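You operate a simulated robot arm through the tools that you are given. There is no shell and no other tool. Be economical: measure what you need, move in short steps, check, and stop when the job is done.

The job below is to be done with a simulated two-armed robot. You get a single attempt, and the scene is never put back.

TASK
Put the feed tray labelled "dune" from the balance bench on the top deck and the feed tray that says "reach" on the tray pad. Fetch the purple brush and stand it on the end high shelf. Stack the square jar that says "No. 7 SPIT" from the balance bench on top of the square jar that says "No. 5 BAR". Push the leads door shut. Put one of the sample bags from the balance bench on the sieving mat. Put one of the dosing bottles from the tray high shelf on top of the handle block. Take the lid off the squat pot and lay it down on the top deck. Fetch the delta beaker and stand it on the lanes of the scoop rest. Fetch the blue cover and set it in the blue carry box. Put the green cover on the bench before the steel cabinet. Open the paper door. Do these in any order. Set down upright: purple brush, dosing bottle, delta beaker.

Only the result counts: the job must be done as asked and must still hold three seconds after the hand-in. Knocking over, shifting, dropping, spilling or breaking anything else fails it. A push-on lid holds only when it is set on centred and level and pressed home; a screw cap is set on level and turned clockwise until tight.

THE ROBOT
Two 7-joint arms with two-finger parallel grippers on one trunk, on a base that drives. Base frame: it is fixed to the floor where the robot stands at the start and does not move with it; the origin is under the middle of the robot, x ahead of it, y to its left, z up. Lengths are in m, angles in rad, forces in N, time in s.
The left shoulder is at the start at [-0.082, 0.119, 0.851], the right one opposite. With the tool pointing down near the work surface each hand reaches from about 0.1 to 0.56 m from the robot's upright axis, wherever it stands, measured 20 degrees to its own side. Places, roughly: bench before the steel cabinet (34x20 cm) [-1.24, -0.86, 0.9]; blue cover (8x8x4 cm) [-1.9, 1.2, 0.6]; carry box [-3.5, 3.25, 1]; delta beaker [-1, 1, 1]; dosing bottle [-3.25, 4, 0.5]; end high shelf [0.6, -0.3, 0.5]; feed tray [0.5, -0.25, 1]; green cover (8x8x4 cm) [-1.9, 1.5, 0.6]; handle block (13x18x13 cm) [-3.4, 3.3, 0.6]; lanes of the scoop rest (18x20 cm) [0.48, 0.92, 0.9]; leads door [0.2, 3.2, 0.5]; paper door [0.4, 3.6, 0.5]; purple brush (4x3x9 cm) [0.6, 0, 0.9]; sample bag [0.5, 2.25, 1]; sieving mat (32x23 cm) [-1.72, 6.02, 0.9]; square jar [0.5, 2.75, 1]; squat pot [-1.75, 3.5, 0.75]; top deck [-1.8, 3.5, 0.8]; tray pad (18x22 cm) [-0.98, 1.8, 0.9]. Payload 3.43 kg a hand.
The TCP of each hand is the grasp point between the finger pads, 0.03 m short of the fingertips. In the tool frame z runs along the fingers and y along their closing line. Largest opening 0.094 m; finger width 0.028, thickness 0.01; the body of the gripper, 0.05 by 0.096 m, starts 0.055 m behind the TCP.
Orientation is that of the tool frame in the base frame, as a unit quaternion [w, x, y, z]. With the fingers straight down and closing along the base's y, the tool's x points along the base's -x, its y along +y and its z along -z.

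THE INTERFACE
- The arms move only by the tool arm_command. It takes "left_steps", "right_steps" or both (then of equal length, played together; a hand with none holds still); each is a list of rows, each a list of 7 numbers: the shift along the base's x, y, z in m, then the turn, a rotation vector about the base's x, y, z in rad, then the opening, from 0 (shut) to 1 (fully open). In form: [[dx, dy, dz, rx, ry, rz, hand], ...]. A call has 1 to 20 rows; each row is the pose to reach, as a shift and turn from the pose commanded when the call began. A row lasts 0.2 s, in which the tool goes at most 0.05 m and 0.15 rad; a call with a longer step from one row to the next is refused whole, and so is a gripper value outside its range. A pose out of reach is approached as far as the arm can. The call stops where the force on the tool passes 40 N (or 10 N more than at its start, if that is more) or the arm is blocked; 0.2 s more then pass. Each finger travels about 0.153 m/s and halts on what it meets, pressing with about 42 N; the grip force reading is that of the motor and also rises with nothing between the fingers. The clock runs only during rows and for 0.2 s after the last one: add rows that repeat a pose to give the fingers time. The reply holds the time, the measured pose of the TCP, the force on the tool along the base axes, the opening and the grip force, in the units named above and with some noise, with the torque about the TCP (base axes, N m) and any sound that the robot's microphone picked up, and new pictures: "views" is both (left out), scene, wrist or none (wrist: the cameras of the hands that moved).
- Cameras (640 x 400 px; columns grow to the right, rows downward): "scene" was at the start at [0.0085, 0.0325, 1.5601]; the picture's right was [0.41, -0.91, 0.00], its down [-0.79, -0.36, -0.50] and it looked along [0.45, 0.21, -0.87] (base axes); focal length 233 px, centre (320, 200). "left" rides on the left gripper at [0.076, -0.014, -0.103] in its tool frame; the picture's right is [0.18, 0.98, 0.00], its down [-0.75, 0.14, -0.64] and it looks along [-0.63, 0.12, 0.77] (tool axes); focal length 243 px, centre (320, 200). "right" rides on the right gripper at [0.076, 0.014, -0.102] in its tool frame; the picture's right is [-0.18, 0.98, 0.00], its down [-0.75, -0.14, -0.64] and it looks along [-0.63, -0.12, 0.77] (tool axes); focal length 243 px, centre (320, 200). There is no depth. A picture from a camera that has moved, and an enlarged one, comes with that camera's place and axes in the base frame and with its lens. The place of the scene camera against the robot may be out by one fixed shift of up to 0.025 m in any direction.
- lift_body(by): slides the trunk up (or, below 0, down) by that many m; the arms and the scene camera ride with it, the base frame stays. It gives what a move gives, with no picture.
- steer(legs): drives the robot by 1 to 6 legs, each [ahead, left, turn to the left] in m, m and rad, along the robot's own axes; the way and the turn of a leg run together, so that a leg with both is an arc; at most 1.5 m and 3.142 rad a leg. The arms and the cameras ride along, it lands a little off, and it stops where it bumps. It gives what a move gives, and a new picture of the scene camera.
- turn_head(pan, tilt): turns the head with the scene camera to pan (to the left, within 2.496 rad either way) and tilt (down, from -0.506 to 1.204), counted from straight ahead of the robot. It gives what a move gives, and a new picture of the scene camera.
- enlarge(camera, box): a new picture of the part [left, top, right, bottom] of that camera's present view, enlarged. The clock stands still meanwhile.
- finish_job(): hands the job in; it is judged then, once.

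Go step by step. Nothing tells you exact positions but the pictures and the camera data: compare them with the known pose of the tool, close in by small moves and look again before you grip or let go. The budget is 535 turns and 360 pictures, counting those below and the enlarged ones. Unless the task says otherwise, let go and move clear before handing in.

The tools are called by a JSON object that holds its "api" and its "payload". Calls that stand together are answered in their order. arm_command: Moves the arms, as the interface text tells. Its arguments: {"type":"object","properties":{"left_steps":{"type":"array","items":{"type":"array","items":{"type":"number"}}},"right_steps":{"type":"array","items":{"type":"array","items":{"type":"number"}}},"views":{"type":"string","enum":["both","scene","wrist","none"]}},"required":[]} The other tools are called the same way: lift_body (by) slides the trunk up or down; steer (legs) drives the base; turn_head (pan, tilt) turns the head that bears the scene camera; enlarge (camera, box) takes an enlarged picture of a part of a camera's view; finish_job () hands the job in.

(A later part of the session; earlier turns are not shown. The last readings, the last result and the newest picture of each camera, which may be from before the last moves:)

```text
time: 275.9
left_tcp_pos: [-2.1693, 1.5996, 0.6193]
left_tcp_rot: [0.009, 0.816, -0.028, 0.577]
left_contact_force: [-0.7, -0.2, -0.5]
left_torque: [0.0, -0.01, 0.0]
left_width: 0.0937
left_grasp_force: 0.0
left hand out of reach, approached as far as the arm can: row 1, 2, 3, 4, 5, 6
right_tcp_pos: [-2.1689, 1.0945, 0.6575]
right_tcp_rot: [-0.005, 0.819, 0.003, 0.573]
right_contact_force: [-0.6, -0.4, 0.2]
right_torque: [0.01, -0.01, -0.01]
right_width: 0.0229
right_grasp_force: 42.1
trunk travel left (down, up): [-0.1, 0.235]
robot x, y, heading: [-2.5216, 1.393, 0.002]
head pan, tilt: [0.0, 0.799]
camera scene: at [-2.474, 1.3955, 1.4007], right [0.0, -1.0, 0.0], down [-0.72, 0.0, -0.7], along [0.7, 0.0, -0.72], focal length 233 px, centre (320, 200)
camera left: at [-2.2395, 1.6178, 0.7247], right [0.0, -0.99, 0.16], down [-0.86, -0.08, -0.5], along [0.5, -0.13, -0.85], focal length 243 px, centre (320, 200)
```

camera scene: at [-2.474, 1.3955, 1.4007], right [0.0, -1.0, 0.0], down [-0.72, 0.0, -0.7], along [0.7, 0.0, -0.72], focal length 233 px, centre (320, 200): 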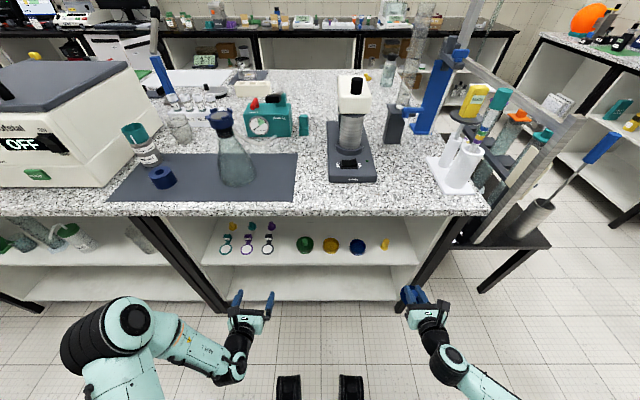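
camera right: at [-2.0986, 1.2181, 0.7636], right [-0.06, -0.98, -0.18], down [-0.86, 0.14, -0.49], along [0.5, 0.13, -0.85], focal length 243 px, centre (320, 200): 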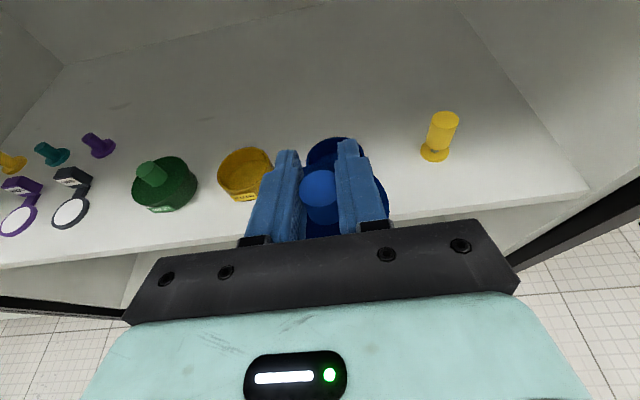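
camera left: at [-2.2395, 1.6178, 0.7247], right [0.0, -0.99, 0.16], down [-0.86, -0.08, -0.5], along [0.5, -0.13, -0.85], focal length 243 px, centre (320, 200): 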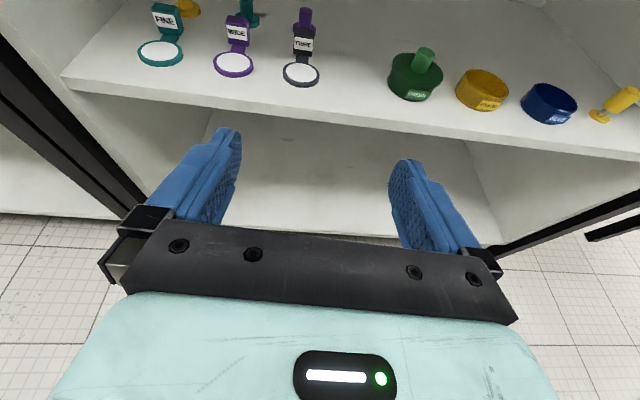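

{"api": "steer", "payload": {"legs": [[0, -0.13, 0]]}}

{"api": "arm_command", "payload": {"left_steps": [[0.04, 0, -0.01, 0, 0, 0.02, 1], [0.08, 0, -0.02, 0, 0, 0.03, 1], [0.12, 0, -0.02, 0, 0, 0.03, 1], [0.15, 0, -0.02, 0, 0, 0.03, 1], [0.15, 0, -0.02, 0, 0, 0.03, 1]], "views": "wrist"}}

```text
time: 277.7
left_tcp_pos: [-2.1685, 1.4709, 0.6197]
left_tcp_rot: [0.01, 0.816, -0.029, 0.577]
left_contact_force: [0.8, 0.1, 0.1]
left_torque: [0.0, 0.01, -0.03]
left_width: 0.0941
left_grasp_force: 0.0
right_tcp_pos: [-2.1696, 0.9642, 0.6577]
right_tcp_rot: [-0.004, 0.82, 0.003, 0.573]
right_contact_force: [0.0, 0.1, -0.5]
right_torque: [0.0, -0.02, -0.02]
right_width: 0.0228
right_grasp_force: 41.7
trunk travel left (down, up): [-0.1, 0.235]
robot x, y, heading: [-2.5227, 1.258, -0.001]
head pan, tilt: [0.0, 0.799]
camera scene: at [-2.4741, 1.2647, 1.4007], right [0.0, -1.0, 0.0], down [-0.72, 0.0, -0.7], along [0.7, 0.0, -0.72], focal length 233 px, centre (320, 200)
```

scene: 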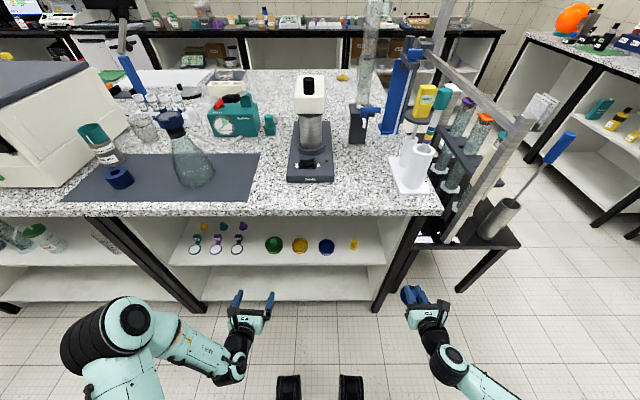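

```text
time: 278.9
left_tcp_pos: [-2.0049, 1.5041, 0.671]
left_tcp_rot: [0.002, 0.817, -0.016, 0.577]
left_contact_force: [0.3, 0.8, -0.5]
left_torque: [-0.04, -0.04, -0.03]
left_width: 0.0941
left_grasp_force: 0.1
left hand out of reach, approached as far as the arm can: row 1, 2, 3, 4, 5
right_tcp_pos: [-2.1708, 0.9649, 0.6595]
right_tcp_rot: [-0.004, 0.819, 0.003, 0.573]
right_contact_force: [-0.4, 0.9, 0.5]
right_torque: [-0.03, 0.02, -0.04]
right_width: 0.0227
right_grasp_force: 42.2
trunk travel left (down, up): [-0.1, 0.235]
robot x, y, heading: [-2.5219, 1.2578, -0.005]
head pan, tilt: [0.0, 0.799]
camera left: at [-2.0762, 1.5188, 0.7754], right [0.03, -0.99, 0.16], down [-0.86, -0.11, -0.5], along [0.51, -0.12, -0.85], focal length 243 px, centre (320, 200)
```

left: 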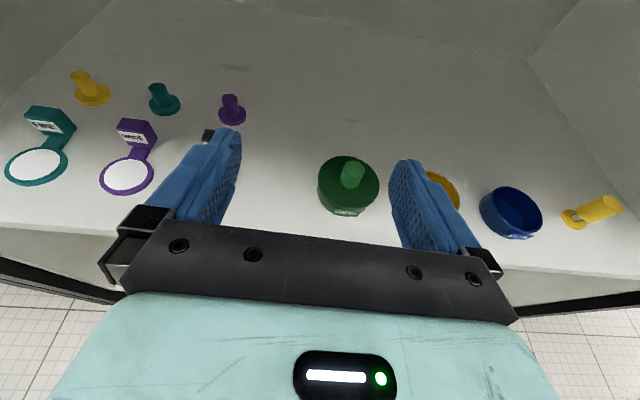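

The commanded pose was offset from the measured one; correcting the command so the hand sits in front of the green knob.

{"api": "arm_command", "payload": {"left_steps": [[-0.02, 0.03, 0.03, 0, 0, -0.02, 1], [-0.04, 0.07, 0.06, 0, 0, -0.03, 1], [-0.05, 0.1, 0.06, 0, 0, -0.03, 1], [-0.05, 0.13, 0.06, 0, 0, -0.03, 1], [-0.05, 0.13, 0.06, 0, 0, -0.03, 1], [-0.05, 0.13, 0.06, 0, 0, -0.03, 1]], "views": "wrist"}}

```text
refused: row 2 steps farther than a row can; nothing moved
```

{"api": "arm_command", "payload": {"left_steps": [[-0.02, 0.03, 0.03, 0, 0, -0.02, 1], [-0.035, 0.06, 0.055, 0, 0, -0.03, 1], [-0.05, 0.1, 0.06, 0, 0, -0.03, 1], [-0.05, 0.13, 0.06, 0, 0, -0.03, 1], [-0.05, 0.13, 0.06, 0, 0, -0.03, 1], [-0.05, 0.13, 0.06, 0, 0, -0.03, 1]], "views": "wrist"}}

```text
time: 280.3
left_tcp_pos: [-2.0536, 1.6364, 0.7311]
left_tcp_rot: [0.01, 0.816, -0.028, 0.577]
left_contact_force: [0.3, -0.4, 0.1]
left_torque: [0.0, -0.01, 0.0]
left_width: 0.0942
left_grasp_force: 0.2
right_tcp_pos: [-2.1689, 0.9638, 0.6585]
right_tcp_rot: [-0.004, 0.82, 0.003, 0.572]
right_contact_force: [0.6, -0.3, -0.1]
right_torque: [0.01, -0.01, 0.03]
right_width: 0.0227
right_grasp_force: 42.4
trunk travel left (down, up): [-0.1, 0.235]
robot x, y, heading: [-2.5216, 1.2583, -0.006]
head pan, tilt: [0.0, 0.799]
camera left: at [-2.1235, 1.6532, 0.8359], right [0.0, -0.99, 0.16], down [-0.86, -0.08, -0.5], along [0.5, -0.13, -0.85], focal length 243 px, centre (320, 200)
```

left: 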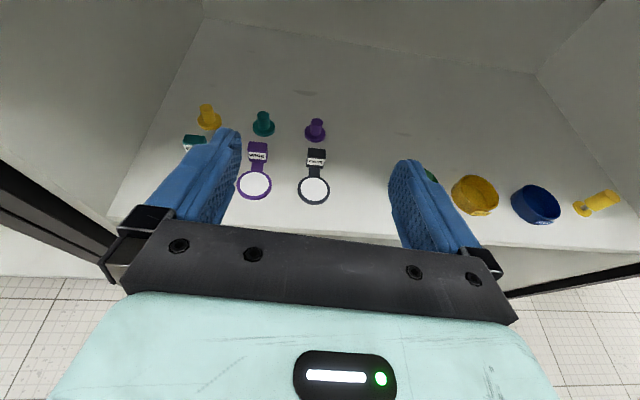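

{"api": "steer", "payload": {"legs": [[0, -0.1, 0]]}}

{"api": "arm_command", "payload": {"left_steps": [[0.01, -0.02, -0.03, 0, 0, 0, 1], [0.02, -0.04, -0.06, 0, 0, 0, 1], [0.03, -0.06, -0.09, 0, 0, 0, 1], [0.05, -0.066, -0.12, 0, 0, 0, 1], [0.065, -0.066, -0.145, 0, 0, 0, 1], [0.065, -0.066, -0.145, 0, 0, 0, 1]], "views": "both"}}

```text
time: 281.8
left_tcp_pos: [-2.0541, 1.5381, 0.7313]
left_tcp_rot: [0.01, 0.817, -0.029, 0.576]
left_contact_force: [0.6, 0.4, 0.0]
left_torque: [0.02, 0.0, 0.0]
left_width: 0.0938
left_grasp_force: 0.0
right_tcp_pos: [-2.1701, 0.8658, 0.6586]
right_tcp_rot: [-0.005, 0.82, 0.004, 0.573]
right_contact_force: [0.4, 0.5, -0.8]
right_torque: [0.01, 0.02, 0.0]
right_width: 0.0228
right_grasp_force: 41.8
trunk travel left (down, up): [-0.1, 0.235]
robot x, y, heading: [-2.5244, 1.1585, -0.002]
head pan, tilt: [0.0, 0.799]
camera scene: at [-2.4744, 1.1656, 1.4007], right [0.0, -1.0, 0.0], down [-0.72, 0.0, -0.7], along [0.7, 0.0, -0.72], focal length 233 px, centre (320, 200)
```

scene: 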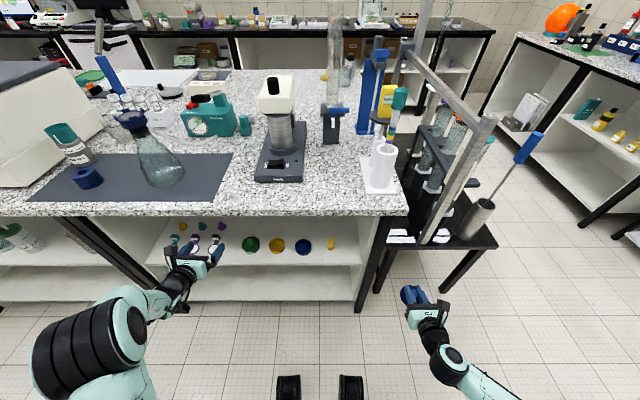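

```text
time: 283.2
left_tcp_pos: [-1.9883, 1.4703, 0.5869]
left_tcp_rot: [0.011, 0.816, -0.03, 0.577]
left_contact_force: [-0.2, -0.5, 0.3]
left_torque: [0.01, 0.04, 0.0]
left_width: 0.0941
left_grasp_force: 0.1
right_tcp_pos: [-2.1702, 0.8659, 0.6582]
right_tcp_rot: [-0.004, 0.82, 0.003, 0.573]
right_contact_force: [-0.8, 0.1, 0.6]
right_torque: [0.02, 0.0, 0.02]
right_width: 0.0229
right_grasp_force: 42.1
trunk travel left (down, up): [-0.1, 0.235]
robot x, y, heading: [-2.5231, 1.1592, -0.002]
head pan, tilt: [0.0, 0.799]
camera scene: at [-2.4744, 1.1659, 1.4007], right [0.0, -1.0, 0.0], down [-0.72, 0.0, -0.7], along [0.7, 0.0, -0.72], focal length 233 px, centre (320, 200)
camera left: at [-2.0588, 1.4874, 0.6918], right [0.0, -0.99, 0.16], down [-0.86, -0.08, -0.5], along [0.5, -0.13, -0.85], focal length 243 px, centre (320, 200)
```

scene: 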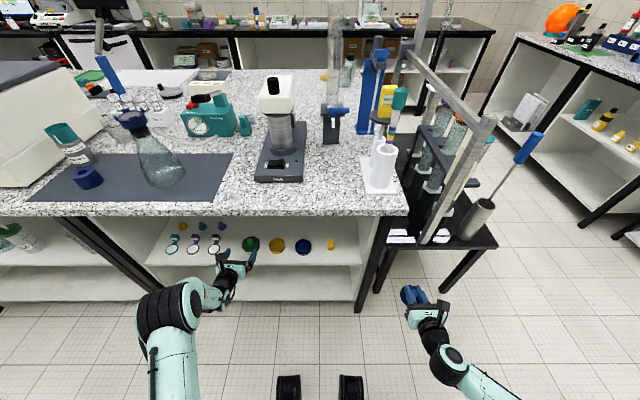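
left: 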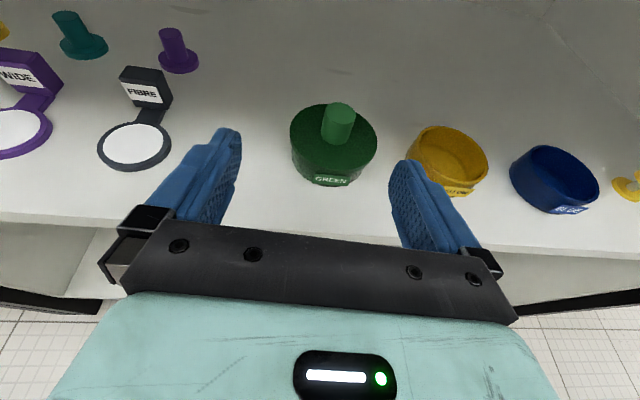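

{"api": "arm_command", "payload": {"left_steps": [[0.025, -0.01, 0.004, 0, 0, 0, 0.7], [0.05, -0.018, 0, 0, 0, 0, 0.6], [0.072, -0.02, -0.01, 0, 0, 0, 0.6], [0.072, -0.02, -0.0195, 0, 0, 0, 0.6], [0.072, -0.02, -0.0195, 0, 0, 0, 0.6]], "views": "wrist"}}

```text
time: 284.4
left_tcp_pos: [-1.9165, 1.4512, 0.5725]
left_tcp_rot: [0.01, 0.814, -0.029, 0.58]
left_contact_force: [-3.6, -1.2, 19.1]
left_torque: [-0.28, -0.39, -0.07]
left_width: 0.0569
left_grasp_force: 0.6
right_tcp_pos: [-2.1707, 0.8646, 0.6585]
right_tcp_rot: [-0.004, 0.819, 0.003, 0.573]
right_contact_force: [0.4, -0.1, -0.5]
right_torque: [0.02, -0.01, 0.01]
right_width: 0.0228
right_grasp_force: 42.0
trunk travel left (down, up): [-0.1, 0.235]
robot x, y, heading: [-2.5217, 1.1618, -0.006]
head pan, tilt: [0.0, 0.799]
camera left: at [-1.9873, 1.4672, 0.6774], right [0.0, -0.99, 0.16], down [-0.86, -0.08, -0.51], along [0.51, -0.13, -0.85], focal length 243 px, centre (320, 200)
```

left: 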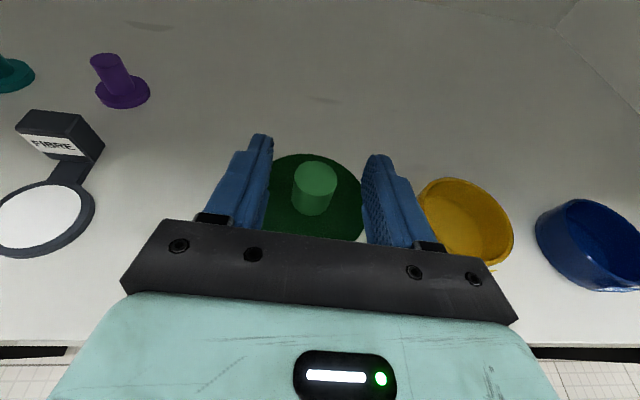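

{"api": "arm_command", "payload": {"left_steps": [[0, 0, 0.009, 0, 0, 0, 0.6], [0, 0, 0.009, 0, 0, 0, 0.4], [0, 0, 0.009, 0, 0, 0, 0.1], [0, 0, 0.009, 0, 0, 0, 0], [0, 0, 0.009, 0, 0, 0, 0], [0, 0, 0.015, 0, 0, 0, 0], [0, 0, 0.025, 0, 0, 0, 0], [0, 0, 0.045, 0, 0, 0, 0], [-0.03, 0, 0.07, 0, 0, 0, 0], [-0.07, 0, 0.08, 0, 0, 0, 0], [-0.11, 0, 0.08, 0, 0, 0, 0]], "views": "wrist"}}

```text
time: 286.8
left_tcp_pos: [-2.028, 1.452, 0.6489]
left_tcp_rot: [0.01, 0.817, -0.029, 0.576]
left_contact_force: [-0.1, 0.0, -0.4]
left_torque: [0.03, 0.0, 0.03]
left_width: 0.021
left_grasp_force: 41.7
right_tcp_pos: [-2.1693, 0.8659, 0.6583]
right_tcp_rot: [-0.005, 0.819, 0.004, 0.573]
right_contact_force: [-0.2, -1.5, -0.5]
right_torque: [0.0, 0.0, 0.01]
right_width: 0.0225
right_grasp_force: 42.0
trunk travel left (down, up): [-0.1, 0.235]
robot x, y, heading: [-2.524, 1.1618, -0.0]
head pan, tilt: [0.0, 0.799]
camera left: at [-2.0981, 1.4693, 0.7527], right [0.0, -0.99, 0.16], down [-0.86, -0.08, -0.5], along [0.5, -0.13, -0.85], focal length 243 px, centre (320, 200)
```

left: 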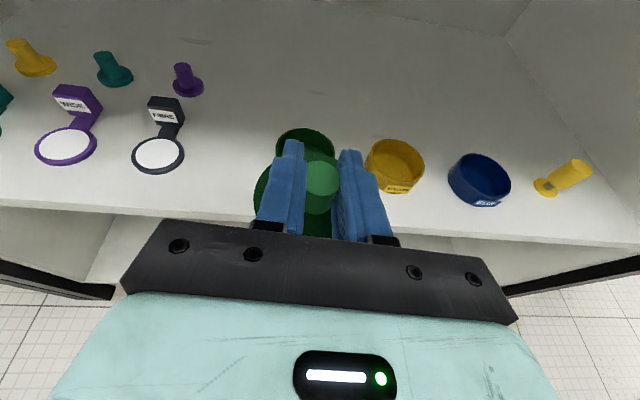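

Green cover held too. Now carry both back toward the blue carry box.

{"api": "arm_command", "payload": {"left_steps": [[-0.04, 0.01, 0.01, 0, 0, 0, 0], [-0.08, 0.02, 0.02, 0, 0, 0, 0], [-0.12, 0.03, 0.03, 0, 0, 0, 0]], "views": "none"}}

{"api": "steer", "payload": {"legs": [[-0.14, 0, 0], [0, 0, 1.571], [1.5, 0.02, 0]]}}

```text
time: 287.6
left_tcp_pos: [-2.1502, 1.4809, 0.676]
left_tcp_rot: [0.01, 0.816, -0.029, 0.577]
left_contact_force: [0.5, 0.3, 0.0]
left_torque: [-0.02, 0.0, 0.03]
left_width: 0.0209
left_grasp_force: 41.7
right_tcp_pos: [-2.1703, 0.8658, 0.6578]
right_tcp_rot: [-0.005, 0.819, 0.004, 0.573]
right_contact_force: [-0.1, 0.6, -0.1]
right_torque: [0.0, 0.01, 0.02]
right_width: 0.0223
right_grasp_force: 41.7
trunk travel left (down, up): [-0.1, 0.235]
robot x, y, heading: [-2.5221, 1.1619, -0.002]
head pan, tilt: [0.0, 0.799]
```

```text
refused: leg 3 is longer than a leg can be; nothing moved
```

{"api": "steer", "payload": {"legs": [[-0.14, 0, 0], [0, 0, 1.571], [1.48, 0, 0]]}}

```text
time: 299.8
left_tcp_pos: [-3.012, 3.029, 0.6765]
left_tcp_rot: [-0.404, 0.593, 0.562, 0.411]
left_contact_force: [0.2, -0.6, -1.2]
left_torque: [0.03, -0.01, 0.01]
left_width: 0.0214
left_grasp_force: 41.9
right_tcp_pos: [-2.3958, 3.0176, 0.6599]
right_tcp_rot: [-0.41, 0.574, 0.586, 0.399]
right_contact_force: [-0.4, 0.2, -0.5]
right_torque: [0.0, -0.03, 0.0]
right_width: 0.0222
right_grasp_force: 41.5
trunk travel left (down, up): [-0.1, 0.235]
robot x, y, heading: [-2.6884, 2.6598, 1.581]
head pan, tilt: [0.0, 0.799]
camera scene: at [-2.6953, 2.7219, 1.4007], right [1.0, 0.01, 0.0], down [0.01, -0.72, -0.7], along [-0.01, 0.7, -0.72], focal length 233 px, centre (320, 200)
```

scene: 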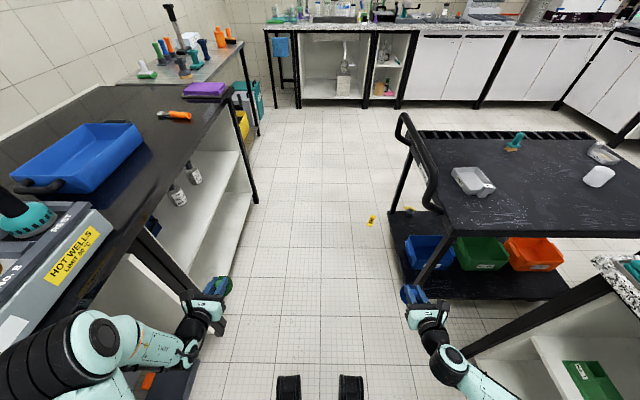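

{"api": "lift_body", "payload": {"by": 0.235}}

{"api": "arm_command", "payload": {"left_steps": [[0, 0, 0.04, 0, 0, 0, 0], [0, 0, 0.08, 0, 0, 0, 0], [0, 0, 0.12, 0, 0, 0, 0], [0, 0, 0.15, 0, 0, 0, 0]], "right_steps": [[0, 0, 0.04, 0, 0, 0, 0], [0, 0, 0.08, 0, 0, 0, 0], [0, 0, 0.12, 0, 0, 0, 0], [0, 0, 0.15, 0, 0, 0, 0]], "views": "none"}}

{"api": "steer", "payload": {"legs": [[0, 0, 1.56], [0, -0.6, 0]]}}

```text
time: 302.3
left_tcp_pos: [-3.0114, 3.0285, 0.9107]
left_tcp_rot: [-0.403, 0.594, 0.56, 0.413]
left_contact_force: [-0.1, -1.0, 0.0]
left_torque: [0.04, -0.04, -0.04]
left_width: 0.0216
left_grasp_force: 42.3
right_tcp_pos: [-2.3961, 3.0257, 0.8969]
right_tcp_rot: [-0.415, 0.57, 0.585, 0.401]
right_contact_force: [-0.2, 0.1, 0.0]
right_torque: [-0.02, 0.01, 0.02]
right_width: 0.0216
right_grasp_force: 42.2
trunk travel left (down, up): [-0.335, 0.0]
robot x, y, heading: [-2.6864, 2.6627, 1.581]
head pan, tilt: [0.0, 0.799]
```

```text
time: 303.3
left_tcp_pos: [-3.0136, 3.0274, 1.0598]
left_tcp_rot: [-0.403, 0.594, 0.562, 0.411]
left_contact_force: [0.5, 0.6, -0.9]
left_torque: [0.01, -0.01, 0.01]
left_width: 0.0217
left_grasp_force: 42.3
right_tcp_pos: [-2.3902, 3.0366, 1.0517]
right_tcp_rot: [-0.415, 0.571, 0.585, 0.4]
right_contact_force: [-0.7, -0.4, -0.8]
right_torque: [0.01, -0.01, 0.02]
right_width: 0.0222
right_grasp_force: 41.8
right hand out of reach, approached as far as the arm can: row 1, 2, 3, 4
trunk travel left (down, up): [-0.335, 0.0]
robot x, y, heading: [-2.6857, 2.6588, 1.583]
head pan, tilt: [0.0, 0.799]
```

```text
time: 312.9
left_tcp_pos: [-3.0658, 2.9332, 1.0598]
left_tcp_rot: [-0.577, 0.021, 0.817, 0.004]
left_contact_force: [-0.7, -0.2, 0.5]
left_torque: [0.01, 0.01, 0.0]
left_width: 0.0214
left_grasp_force: 41.8
right_tcp_pos: [-3.0764, 3.559, 1.0511]
right_tcp_rot: [-0.578, -0.011, 0.816, -0.01]
right_contact_force: [-0.6, 0.0, 0.8]
right_torque: [0.0, 0.03, -0.01]
right_width: 0.0219
right_grasp_force: 42.3
trunk travel left (down, up): [-0.335, 0.0]
robot x, y, heading: [-2.6994, 3.2599, -3.127]
head pan, tilt: [0.0, 0.799]
camera scene: at [-2.7413, 3.2658, 1.6419], right [-0.02, 1.0, 0.0], down [0.72, 0.01, -0.7], along [-0.7, -0.01, -0.72], focal length 233 px, centre (320, 200)
```

scene: 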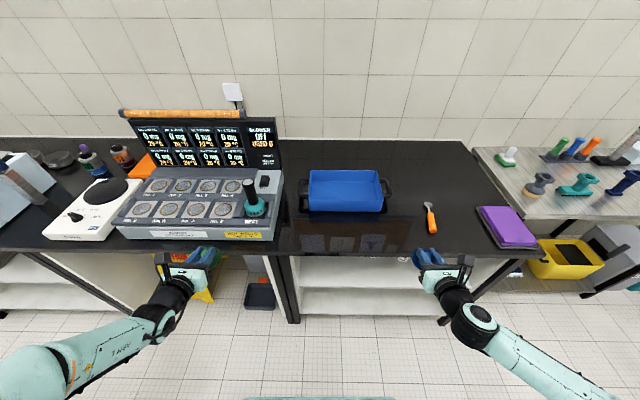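

{"api": "arm_command", "payload": {"right_steps": [[-0.04, 0.01, 0, 0, 0, 0, 0], [-0.08, 0.02, 0, 0, 0, 0, 0], [-0.12, 0.03, -0.01, 0, 0, 0, 0], [-0.16, 0.04, -0.03, 0, 0, 0, 0], [-0.185, 0.045, -0.05, 0, 0, 0, 0], [-0.185, 0.045, -0.08, 0, 0, 0, 0], [-0.185, 0.045, -0.08, 0, 0, 0, 0]], "views": "both"}}

```text
time: 314.5
left_tcp_pos: [-3.0663, 2.9331, 1.0592]
left_tcp_rot: [-0.577, 0.021, 0.817, 0.005]
left_contact_force: [0.1, 0.1, 0.4]
left_torque: [0.01, -0.01, 0.02]
left_width: 0.0218
left_grasp_force: 41.6
right_tcp_pos: [-3.2608, 3.602, 0.9705]
right_tcp_rot: [-0.578, -0.012, 0.816, -0.011]
right_contact_force: [0.0, 0.6, -0.6]
right_torque: [-0.02, -0.03, 0.02]
right_width: 0.0219
right_grasp_force: 41.7
trunk travel left (down, up): [-0.335, 0.0]
robot x, y, heading: [-2.6951, 3.2648, -3.12]
head pan, tilt: [0.0, 0.799]
camera scene: at [-2.7413, 3.2653, 1.6419], right [-0.02, 1.0, 0.0], down [0.72, 0.01, -0.7], along [-0.7, -0.01, -0.72], focal length 233 px, centre (320, 200)
camera right: at [-3.1891, 3.6186, 1.0769], right [0.03, 0.98, -0.18], down [0.86, -0.12, -0.5], along [-0.51, -0.14, -0.85], focal length 243 px, centre (320, 200)
```

scene: 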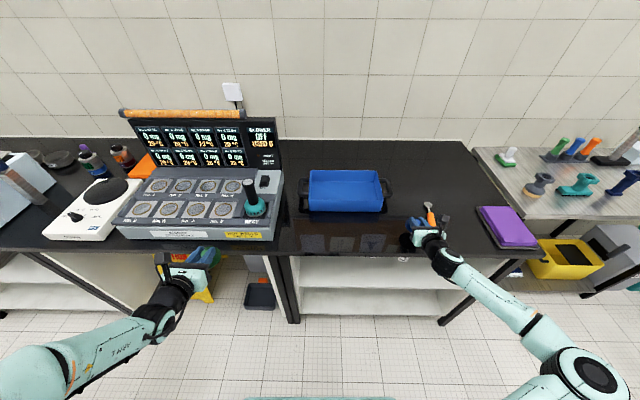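
right: 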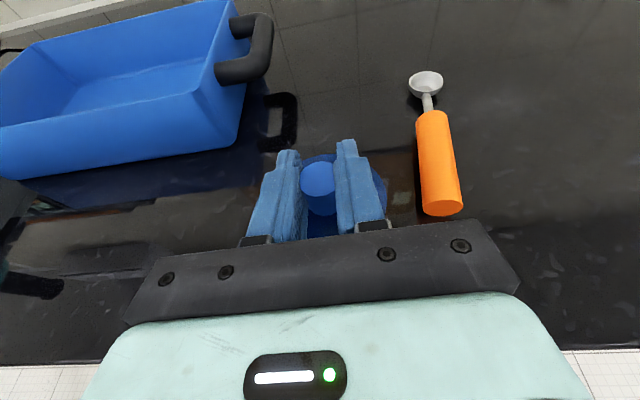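

{"api": "arm_command", "payload": {"right_steps": [[0, -0.03, 0, 0, 0, 0, 0], [0, -0.032, -0.01, 0, 0, 0, 0], [0, -0.032, -0.016, 0, 0, 0, 0], [0, -0.032, -0.021, 0, 0, 0, 0], [0, -0.032, -0.025, 0, 0, 0, 0], [0, -0.032, -0.029, 0, 0, 0, 0], [0, -0.032, -0.033, 0, 0, 0, 0], [0, -0.032, -0.037, 0, 0, 0, 0], [0, -0.032, -0.041, 0, 0, 0, 0]], "views": "wrist"}}

```text
time: 316.5
left_tcp_pos: [-3.0652, 2.9342, 1.0594]
left_tcp_rot: [-0.576, 0.022, 0.817, 0.005]
left_contact_force: [-0.4, 0.4, -0.2]
left_torque: [0.01, -0.01, 0.01]
left_width: 0.0217
left_grasp_force: 41.8
right_tcp_pos: [-3.2607, 3.5711, 0.9329]
right_tcp_rot: [-0.579, -0.013, 0.815, -0.011]
right_contact_force: [1.9, 0.3, 8.0]
right_torque: [0.06, 0.18, -0.01]
right_width: 0.022
right_grasp_force: 41.9
trunk travel left (down, up): [-0.335, 0.0]
robot x, y, heading: [-2.6964, 3.261, -3.134]
head pan, tilt: [0.0, 0.799]
camera right: at [-3.1895, 3.5868, 1.0371], right [0.03, 0.98, -0.18], down [0.86, -0.12, -0.5], along [-0.51, -0.14, -0.85], focal length 243 px, centre (320, 200)
```

right: 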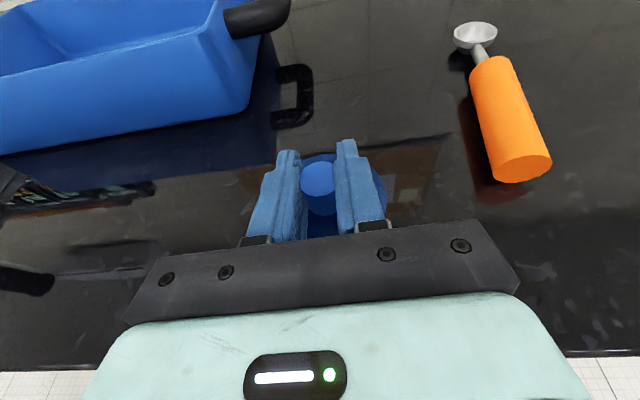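

{"api": "arm_command", "payload": {"right_steps": [[0, 0, 0.001, 0, 0, 0, 0.2], [0, 0, 0.001, 0, 0, 0, 0.5], [0, 0, 0.006, 0, 0, 0, 0.6], [0, 0, 0.012, 0, -0.11, 0, 0.6], [0, 0, 0.015, 0, -0.22, 0, 0.6], [0, 0, 0.015, 0, -0.33, 0, 0.6], [0, 0, 0.015, 0, -0.43, 0, 0.6], [0, 0, 0.015, 0, -0.43, 0, 0.6]], "views": "wrist"}}

```text
time: 318.3
left_tcp_pos: [-3.0661, 2.9347, 1.0592]
left_tcp_rot: [-0.577, 0.021, 0.817, 0.004]
left_contact_force: [-0.1, -0.4, -0.2]
left_torque: [0.0, -0.02, 0.02]
left_width: 0.0216
left_grasp_force: 41.6
right_tcp_pos: [-3.2612, 3.5722, 0.9459]
right_tcp_rot: [-0.39, -0.009, 0.921, -0.012]
right_contact_force: [-0.1, 0.2, 0.8]
right_torque: [-0.02, -0.01, 0.0]
right_width: 0.0562
right_grasp_force: 0.0
trunk travel left (down, up): [-0.335, 0.0]
robot x, y, heading: [-2.6997, 3.2626, -3.123]
head pan, tilt: [0.0, 0.799]
camera right: at [-3.2411, 3.5869, 1.0707], right [0.1, 0.98, -0.15], down [0.99, -0.12, -0.09], along [-0.11, -0.14, -0.98], focal length 243 px, centre (320, 200)
```

right: 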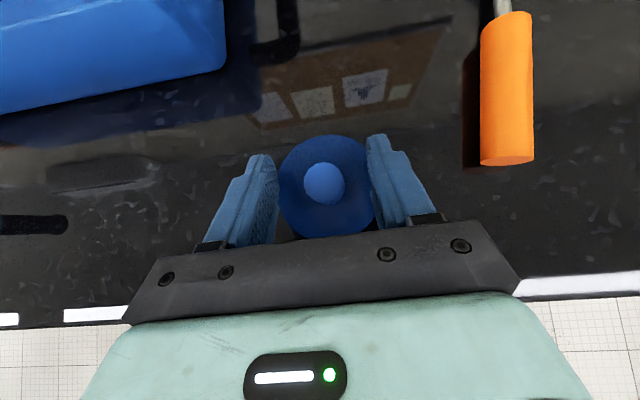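

{"api": "arm_command", "payload": {"right_steps": [[0, 0, 0, 0, 0, 0, 0.3], [0, 0, 0, 0, 0, 0, 0], [0, 0, 0, 0, 0, 0, 0], [0, 0, 0.03, 0, 0, 0, 0], [0, 0, 0.07, 0, 0, 0, 0], [0, 0, 0.11, 0, 0, 0, 0], [0.03, 0, 0.13, 0, 0, 0, 0]], "left_steps": [[0.02, 0, 0.03, 0, 0, 0, 0], [0.04, 0, 0.06, 0, 0, 0, 0], [0.05, 0, 0.09, 0, 0, 0, 0], [0.05, 0, 0.12, 0, 0, 0, 0], [0.05, 0, 0.12, 0, 0, 0, 0], [0.05, 0, 0.12, 0, 0, 0, 0], [0.05, 0, 0.12, 0, 0, 0, 0]], "views": "both"}}

```text
time: 319.9
left_tcp_pos: [-3.0137, 2.9328, 1.1799]
left_tcp_rot: [-0.577, 0.022, 0.817, 0.005]
left_contact_force: [-0.2, 0.2, -0.9]
left_torque: [-0.03, 0.04, 0.0]
left_width: 0.0214
left_grasp_force: 42.1
right_tcp_pos: [-3.2304, 3.5705, 1.0748]
right_tcp_rot: [-0.389, -0.009, 0.921, -0.013]
right_contact_force: [0.2, -0.4, 0.5]
right_torque: [0.01, -0.01, -0.01]
right_width: 0.0212
right_grasp_force: 41.9
trunk travel left (down, up): [-0.335, 0.0]
robot x, y, heading: [-2.6992, 3.2613, -3.124]
head pan, tilt: [0.0, 0.799]
camera scene: at [-2.7396, 3.2651, 1.6418], right [-0.02, 1.0, 0.0], down [0.72, 0.01, -0.7], along [-0.7, -0.01, -0.72], focal length 233 px, centre (320, 200)
camera right: at [-3.2097, 3.5863, 1.2], right [0.1, 0.98, -0.15], down [0.99, -0.12, -0.09], along [-0.11, -0.14, -0.98], focal length 243 px, centre (320, 200)
camera left: at [-2.9436, 2.9164, 1.2844], right [-0.02, 0.99, 0.16], down [0.86, 0.1, -0.5], along [-0.51, 0.12, -0.85], focal length 243 px, centre (320, 200)
```

scene: 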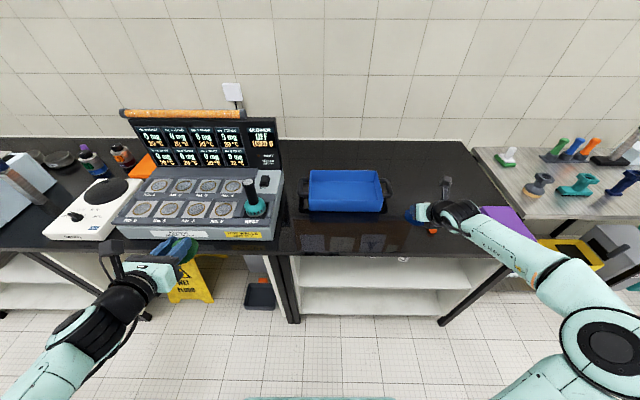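
right: 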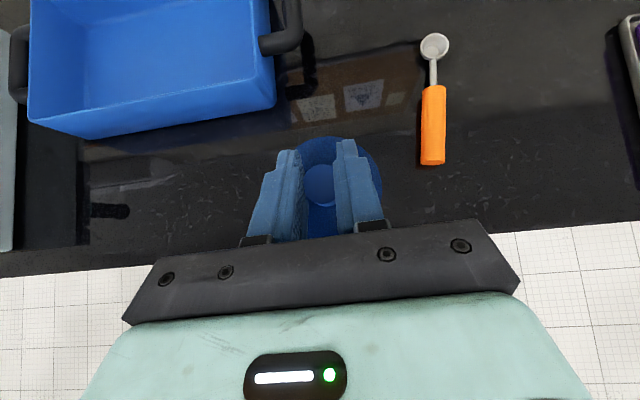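
left: 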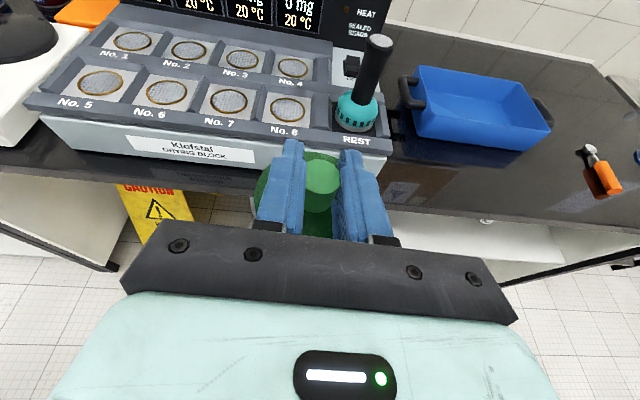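

{"api": "steer", "payload": {"legs": [[0.18, 0.19, 0]]}}

{"api": "enlarge", "payload": {"camera": "right", "box": [0, 0, 640, 400]}}

```text
time: 322.1
left_tcp_pos: [-3.1935, 2.7439, 1.1802]
left_tcp_rot: [-0.577, 0.021, 0.817, 0.004]
left_contact_force: [-0.9, 0.9, -0.1]
left_torque: [-0.01, -0.01, 0.04]
left_width: 0.0214
left_grasp_force: 41.9
right_tcp_pos: [-3.4089, 3.383, 1.0732]
right_tcp_rot: [-0.39, -0.009, 0.921, -0.012]
right_contact_force: [0.2, -0.8, 0.1]
right_torque: [0.0, 0.0, -0.01]
right_width: 0.0214
right_grasp_force: 42.0
trunk travel left (down, up): [-0.335, 0.0]
robot x, y, heading: [-2.8725, 3.0738, -3.127]
head pan, tilt: [0.0, 0.799]
camera scene: at [-2.9192, 3.0766, 1.6418], right [-0.01, 1.0, 0.0], down [0.72, 0.01, -0.7], along [-0.7, -0.01, -0.72], focal length 233 px, centre (320, 200)
```

scene: 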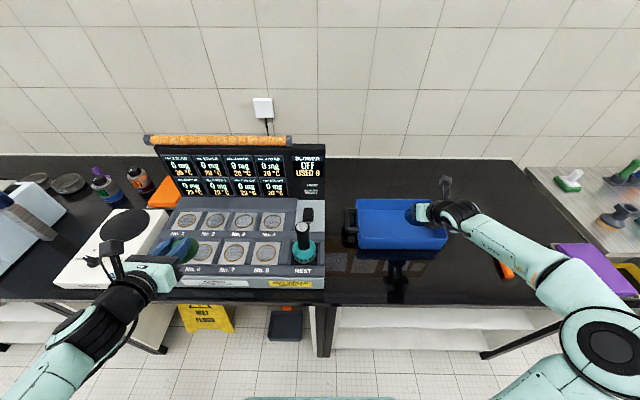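

```text
1.00 times, centred on (320, 200) of right (not enlarged: the box is as wide or as high as the picture)
camera zoom: at [-3.3888, 3.3981, 1.1991], right [0.1, 0.98, -0.15], down [0.99, -0.12, -0.09], along [-0.11, -0.14, -0.98], focal length 243 px, centre (320, 200)
```

zoom: 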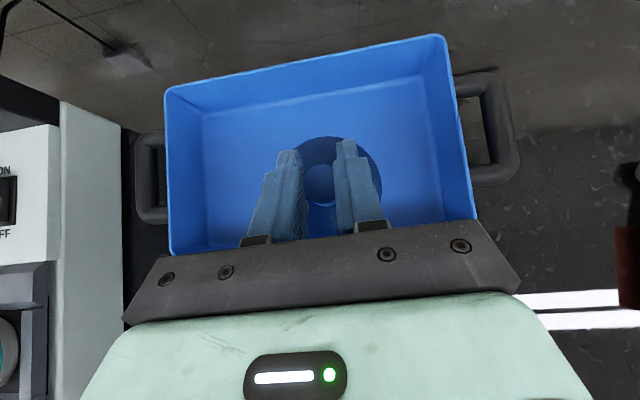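

{"api": "arm_command", "payload": {"right_steps": [[-0.035, -0.01, -0.01, 0, 0, 0, 0], [-0.065, -0.025, -0.03, 0, 0, 0, 0], [-0.068, -0.025, -0.07, 0, 0, 0, 0], [-0.068, -0.025, -0.1, 0, 0, 0, 0], [-0.068, -0.025, -0.108, 0, 0, 0, 0], [-0.068, -0.025, -0.113, 0, 0, 0, 0], [-0.068, -0.025, -0.117, 0, 0, 0, 0], [-0.068, -0.025, -0.121, 0, 0, 0, 0], [-0.068, -0.025, -0.125, 0, 0, 0, 0], [-0.068, -0.025, -0.128, 0, 0, 0, 0]], "views": "wrist"}}

```text
time: 324.3
left_tcp_pos: [-3.1925, 2.7434, 1.1803]
left_tcp_rot: [-0.577, 0.022, 0.816, 0.005]
left_contact_force: [-0.6, -0.2, -1.0]
left_torque: [0.0, 0.01, 0.0]
left_width: 0.0215
left_grasp_force: 42.1
right_tcp_pos: [-3.4783, 3.3571, 0.9502]
right_tcp_rot: [-0.394, -0.009, 0.919, -0.012]
right_contact_force: [1.5, 3.1, 15.1]
right_torque: [0.31, -0.16, 0.0]
right_width: 0.0215
right_grasp_force: 42.0
trunk travel left (down, up): [-0.335, 0.0]
robot x, y, heading: [-2.8736, 3.0761, -3.124]
head pan, tilt: [0.0, 0.799]
camera right: at [-3.4566, 3.3731, 1.0752], right [0.1, 0.98, -0.15], down [0.99, -0.12, -0.1], along [-0.12, -0.14, -0.98], focal length 243 px, centre (320, 200)
```

right: 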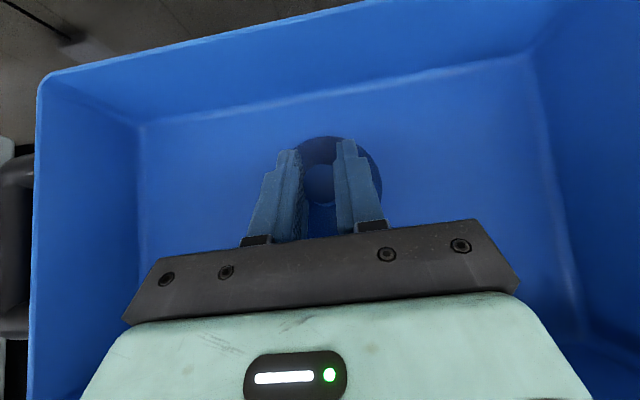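

Cover touches the box floor. Release and rise.

{"api": "arm_command", "payload": {"right_steps": [[0, 0, 0.003, 0, 0, 0, 0], [0, 0, 0.003, 0, 0, 0, 0.3], [0, 0, 0.003, 0, 0, 0, 0.6], [0, 0, 0.005, 0, 0, 0, 0.6], [0.02, 0, 0.03, 0, 0, 0, 0.6], [0.03, 0, 0.07, 0, 0, 0, 0.6], [0.04, 0, 0.11, 0, 0, 0, 0.6], [0.05, 0, 0.15, 0, 0, 0, 0.6]], "views": "wrist"}}

```text
time: 326.1
left_tcp_pos: [-3.1931, 2.7425, 1.1795]
left_tcp_rot: [-0.577, 0.022, 0.817, 0.006]
left_contact_force: [-0.1, 0.3, 0.3]
left_torque: [-0.01, 0.01, 0.0]
left_width: 0.0215
left_grasp_force: 42.4
right_tcp_pos: [-3.4264, 3.3556, 1.0963]
right_tcp_rot: [-0.39, -0.009, 0.921, -0.012]
right_contact_force: [0.5, 0.7, 0.2]
right_torque: [0.01, -0.05, 0.02]
right_width: 0.0564
right_grasp_force: 0.0
trunk travel left (down, up): [-0.335, 0.0]
robot x, y, heading: [-2.878, 3.0774, -3.129]
head pan, tilt: [0.0, 0.799]
camera right: at [-3.4063, 3.3705, 1.2214], right [0.1, 0.98, -0.15], down [0.99, -0.12, -0.09], along [-0.11, -0.14, -0.98], focal length 243 px, centre (320, 200)
```

right: 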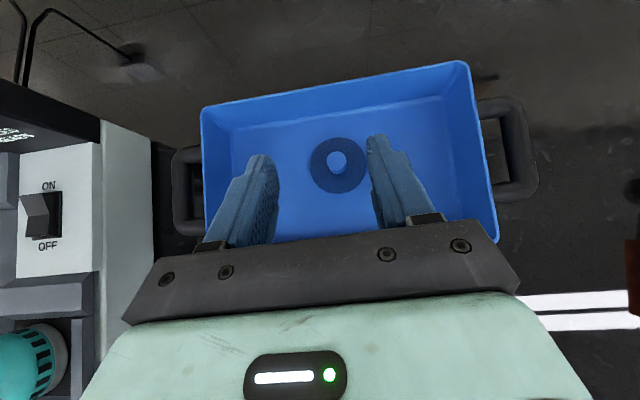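

Blue cover is in the carry box. Now carry the green cover to the bench by the steel cabinet.

{"api": "arm_command", "payload": {"right_steps": [[0.04, 0, 0.02, 0, 0, 0, 0.6], [0.08, 0, 0.04, 0, 0, 0, 0.6], [0.12, 0, 0.04, 0, 0, 0, 0.6], [0.16, 0, 0.04, 0, 0, 0, 0.6]], "views": "none"}}

{"api": "steer", "payload": {"legs": [[-0.23, 0, 0], [0, 0, 1.56], [1.4, 0, 0], [1.4, 0, 0], [0.4, 0, 0]]}}

```text
time: 327.1
left_tcp_pos: [-3.1922, 2.744, 1.1781]
left_tcp_rot: [-0.576, 0.022, 0.817, 0.005]
left_contact_force: [0.2, 0.4, -0.8]
left_torque: [0.01, 0.01, 0.02]
left_width: 0.0214
left_grasp_force: 42.0
right_tcp_pos: [-3.2672, 3.3582, 1.1356]
right_tcp_rot: [-0.391, -0.007, 0.92, -0.012]
right_contact_force: [0.7, 0.3, 0.1]
right_torque: [0.0, 0.02, 0.0]
right_width: 0.0565
right_grasp_force: 0.1
trunk travel left (down, up): [-0.335, 0.0]
robot x, y, heading: [-2.8751, 3.0743, -3.128]
head pan, tilt: [0.0, 0.799]
```

```text
time: 347.8
left_tcp_pos: [-2.254, -0.4083, 1.1791]
left_tcp_rot: [-0.407, -0.568, 0.587, -0.409]
left_contact_force: [0.2, 0.0, 0.0]
left_torque: [0.02, 0.06, 0.04]
left_width: 0.0216
left_grasp_force: 41.8
right_tcp_pos: [-2.8658, -0.4946, 1.1365]
right_tcp_rot: [0.264, 0.664, -0.638, 0.287]
right_contact_force: [0.0, 0.3, -0.3]
right_torque: [0.04, 0.0, 0.0]
right_width: 0.0565
right_grasp_force: 0.1
trunk travel left (down, up): [-0.335, 0.0]
robot x, y, heading: [-2.5883, -0.0938, -1.532]
head pan, tilt: [0.0, 0.799]
camera scene: at [-2.5957, -0.1279, 1.6417], right [-1.0, -0.04, 0.0], down [-0.03, 0.72, -0.7], along [0.03, -0.7, -0.72], focal length 233 px, centre (320, 200)
```

scene: 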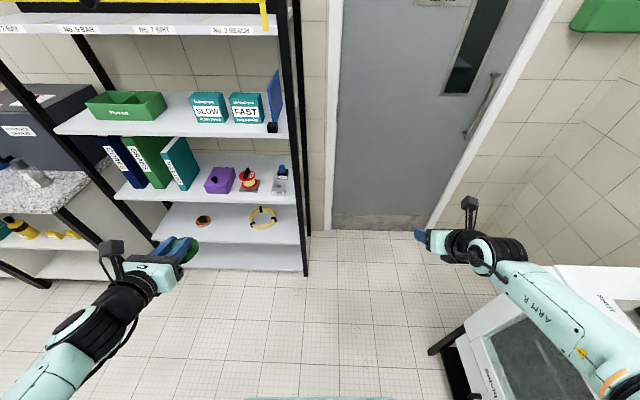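

{"api": "steer", "payload": {"legs": [[0, 1.05, -0.04]]}}

{"api": "turn_head", "payload": {"pan": 0.4, "tilt": 0.75}}

```text
time: 357.4
left_tcp_pos: [-1.2057, -0.4088, 1.1801]
left_tcp_rot: [-0.416, -0.555, 0.599, -0.4]
left_contact_force: [-0.1, 0.2, 0.8]
left_torque: [0.03, 0.0, -0.04]
left_width: 0.0217
left_grasp_force: 42.1
right_tcp_pos: [-1.8222, -0.4688, 1.1362]
right_tcp_rot: [-0.27, -0.65, 0.653, -0.281]
right_contact_force: [1.3, 0.5, -0.1]
right_torque: [-0.01, 0.01, -0.01]
right_width: 0.0564
right_grasp_force: 0.0
trunk travel left (down, up): [-0.335, 0.0]
robot x, y, heading: [-1.5276, -0.0838, -1.58]
head pan, tilt: [0.0, 0.799]
camera scene: at [-1.5353, -0.1136, 1.6419], right [-1.0, 0.01, 0.0], down [0.01, 0.72, -0.7], along [-0.01, -0.7, -0.72], focal length 233 px, centre (320, 200)
```

scene: 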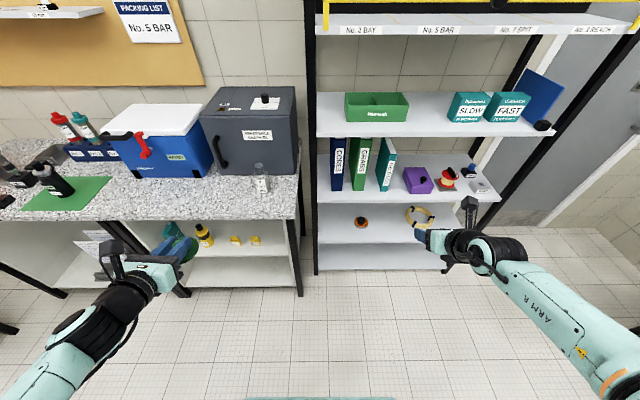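

```text
time: 358.3
left_tcp_pos: [-1.2062, -0.4086, 1.1794]
left_tcp_rot: [-0.416, -0.555, 0.599, -0.399]
left_contact_force: [-0.4, 0.0, -0.2]
left_torque: [0.0, 0.03, 0.02]
left_width: 0.0215
left_grasp_force: 42.3
right_tcp_pos: [-1.8221, -0.4677, 1.1371]
right_tcp_rot: [-0.27, -0.649, 0.653, -0.281]
right_contact_force: [0.3, -0.6, -0.8]
right_torque: [-0.01, 0.02, 0.01]
right_width: 0.056
right_grasp_force: 0.1
trunk travel left (down, up): [-0.335, 0.0]
robot x, y, heading: [-1.5266, -0.0843, -1.577]
head pan, tilt: [0.4, 0.75]
camera scene: at [-1.5032, -0.1095, 1.6459], right [-0.92, -0.38, 0.0], down [-0.26, 0.63, -0.73], along [0.28, -0.68, -0.68], focal length 233 px, centre (320, 200)
```

scene: 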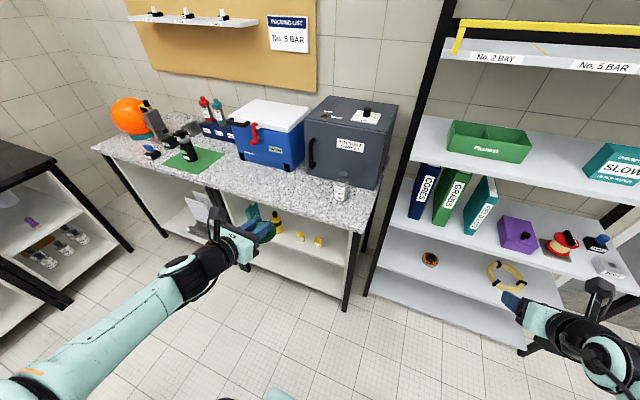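

{"api": "steer", "payload": {"legs": [[0.25, 0.065, 0.007]]}}

{"api": "arm_command", "payload": {"left_steps": [[0, -0.04, -0.02, 0, 0, 0, 0], [0, -0.08, -0.04, 0, 0, 0, 0], [0, -0.12, -0.06, 0, 0, 0, 0], [0, -0.16, -0.08, 0, 0, 0, 0], [0, -0.19, -0.11, 0, 0, 0, 0], [0, -0.19, -0.15, 0, 0, 0, 0], [0, -0.19, -0.18, 0, 0, 0, 0], [0, -0.19, -0.18, 0, 0, 0, 0]], "views": "both"}}

```text
time: 360.1
left_tcp_pos: [-1.1411, -0.6512, 1.1792]
left_tcp_rot: [-0.414, -0.558, 0.598, -0.401]
left_contact_force: [0.3, 0.1, -0.5]
left_torque: [0.01, 0.01, -0.03]
left_width: 0.0213
left_grasp_force: 41.5
right_tcp_pos: [-1.7557, -0.7169, 1.1371]
right_tcp_rot: [0.27, 0.651, -0.651, 0.282]
right_contact_force: [-0.4, 0.1, 0.0]
right_torque: [-0.01, 0.0, -0.02]
right_width: 0.0565
right_grasp_force: 0.2
trunk travel left (down, up): [-0.335, 0.0]
robot x, y, heading: [-1.4643, -0.3258, -1.576]
head pan, tilt: [0.4, 0.75]
camera scene: at [-1.4395, -0.3545, 1.6457], right [-0.92, -0.39, 0.0], down [-0.26, 0.63, -0.73], along [0.28, -0.67, -0.68], focal length 233 px, centre (320, 200)
```

scene: 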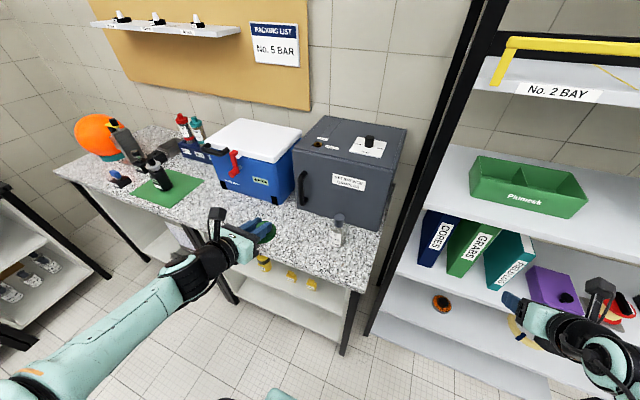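

```text
time: 361.9
left_tcp_pos: [-1.1402, -0.8416, 1.0017]
left_tcp_rot: [-0.414, -0.557, 0.597, -0.401]
left_contact_force: [0.4, -0.3, -0.4]
left_torque: [0.01, -0.01, 0.04]
left_width: 0.0214
left_grasp_force: 41.9
right_tcp_pos: [-1.7564, -0.7174, 1.1364]
right_tcp_rot: [0.268, 0.652, -0.65, 0.282]
right_contact_force: [-0.9, -0.8, -0.5]
right_torque: [0.0, -0.02, 0.01]
right_width: 0.0562
right_grasp_force: 0.1
trunk travel left (down, up): [-0.335, 0.0]
robot x, y, heading: [-1.4672, -0.3298, -1.571]
head pan, tilt: [0.4, 0.75]
camera scene: at [-1.4396, -0.3547, 1.6459], right [-0.92, -0.39, 0.0], down [-0.26, 0.63, -0.73], along [0.28, -0.67, -0.68], focal length 233 px, centre (320, 200)
camera left: at [-1.1233, -0.7717, 1.1062], right [-0.99, 0.0, 0.16], down [-0.08, 0.86, -0.5], along [-0.13, -0.5, -0.85], focal length 243 px, centre (320, 200)
```

scene: 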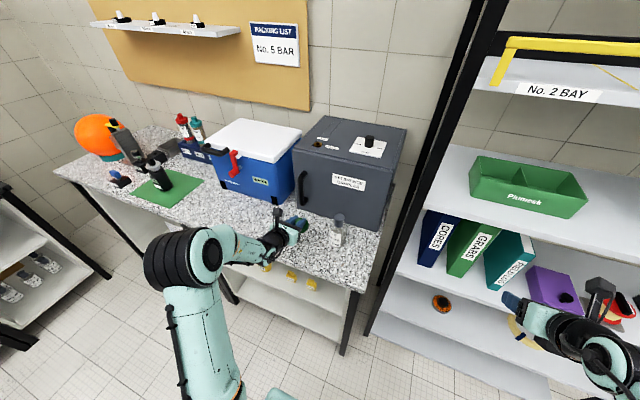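
left: 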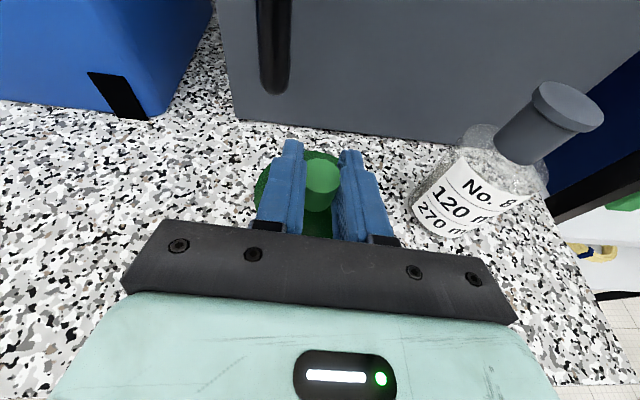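

{"api": "arm_command", "payload": {"left_steps": [[-0.012, -0.005, -0.025, 0, 0, 0, 0], [-0.012, -0.005, -0.043, 0, 0, 0, 0], [-0.012, -0.005, -0.048, 0, 0, 0, 0], [-0.012, -0.005, -0.052, 0, 0, 0, 0], [-0.012, -0.005, -0.056, 0, 0, 0, 0], [-0.012, -0.005, -0.06, 0, 0, 0, 0], [-0.012, -0.005, -0.064, 0, 0, 0, 0]], "views": "wrist"}}

```text
time: 363.6
left_tcp_pos: [-1.1528, -0.8466, 0.936]
left_tcp_rot: [-0.415, -0.557, 0.597, -0.401]
left_contact_force: [0.4, 0.5, 0.1]
left_torque: [-0.02, 0.02, -0.03]
left_width: 0.0215
left_grasp_force: 42.1
right_tcp_pos: [-1.756, -0.717, 1.1363]
right_tcp_rot: [-0.27, -0.651, 0.651, -0.282]
right_contact_force: [0.2, -0.4, 0.1]
right_torque: [0.02, -0.04, -0.03]
right_width: 0.0565
right_grasp_force: 0.1
trunk travel left (down, up): [-0.335, 0.0]
robot x, y, heading: [-1.4614, -0.3299, -1.573]
head pan, tilt: [0.4, 0.75]
camera left: at [-1.1358, -0.7771, 1.0404], right [-0.99, 0.0, 0.16], down [-0.08, 0.86, -0.5], along [-0.13, -0.5, -0.85], focal length 243 px, centre (320, 200)
```

left: 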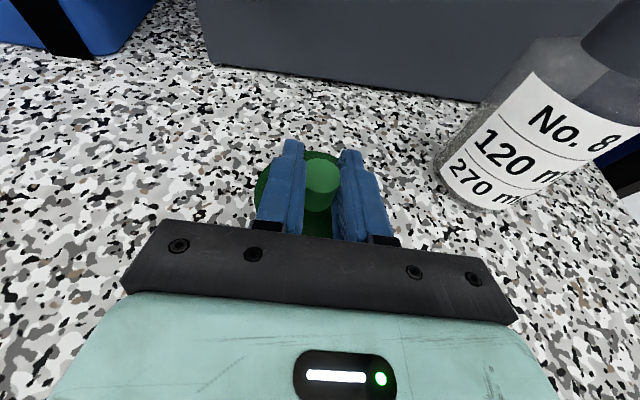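

{"api": "arm_command", "payload": {"left_steps": [[0, 0, -0.003, 0, 0, 0, 0], [0, 0, -0.006, 0, 0, 0, 0], [0, 0, -0.009, 0, 0, 0, 0], [0, 0, -0.012, 0, 0, 0, 0], [0, 0, -0.015, 0, 0, 0, 0]], "views": "none"}}

```text
time: 364.7
left_tcp_pos: [-1.1515, -0.8498, 0.9319]
left_tcp_rot: [-0.422, -0.551, 0.593, -0.409]
left_contact_force: [-1.4, 2.6, 13.8]
left_torque: [0.16, 0.22, -0.03]
left_width: 0.0216
left_grasp_force: 42.0
right_tcp_pos: [-1.7549, -0.7149, 1.1361]
right_tcp_rot: [0.27, 0.651, -0.65, 0.283]
right_contact_force: [0.4, 0.7, 0.3]
right_torque: [0.0, 0.03, 0.0]
right_width: 0.0564
right_grasp_force: 0.0
trunk travel left (down, up): [-0.335, 0.0]
robot x, y, heading: [-1.4646, -0.3217, -1.577]
head pan, tilt: [0.4, 0.75]
stopped in row 5 (left hand): the force on the tool passed its limit at 42 N (the readings are from after the stop); the commanded pose is now the measured one
```

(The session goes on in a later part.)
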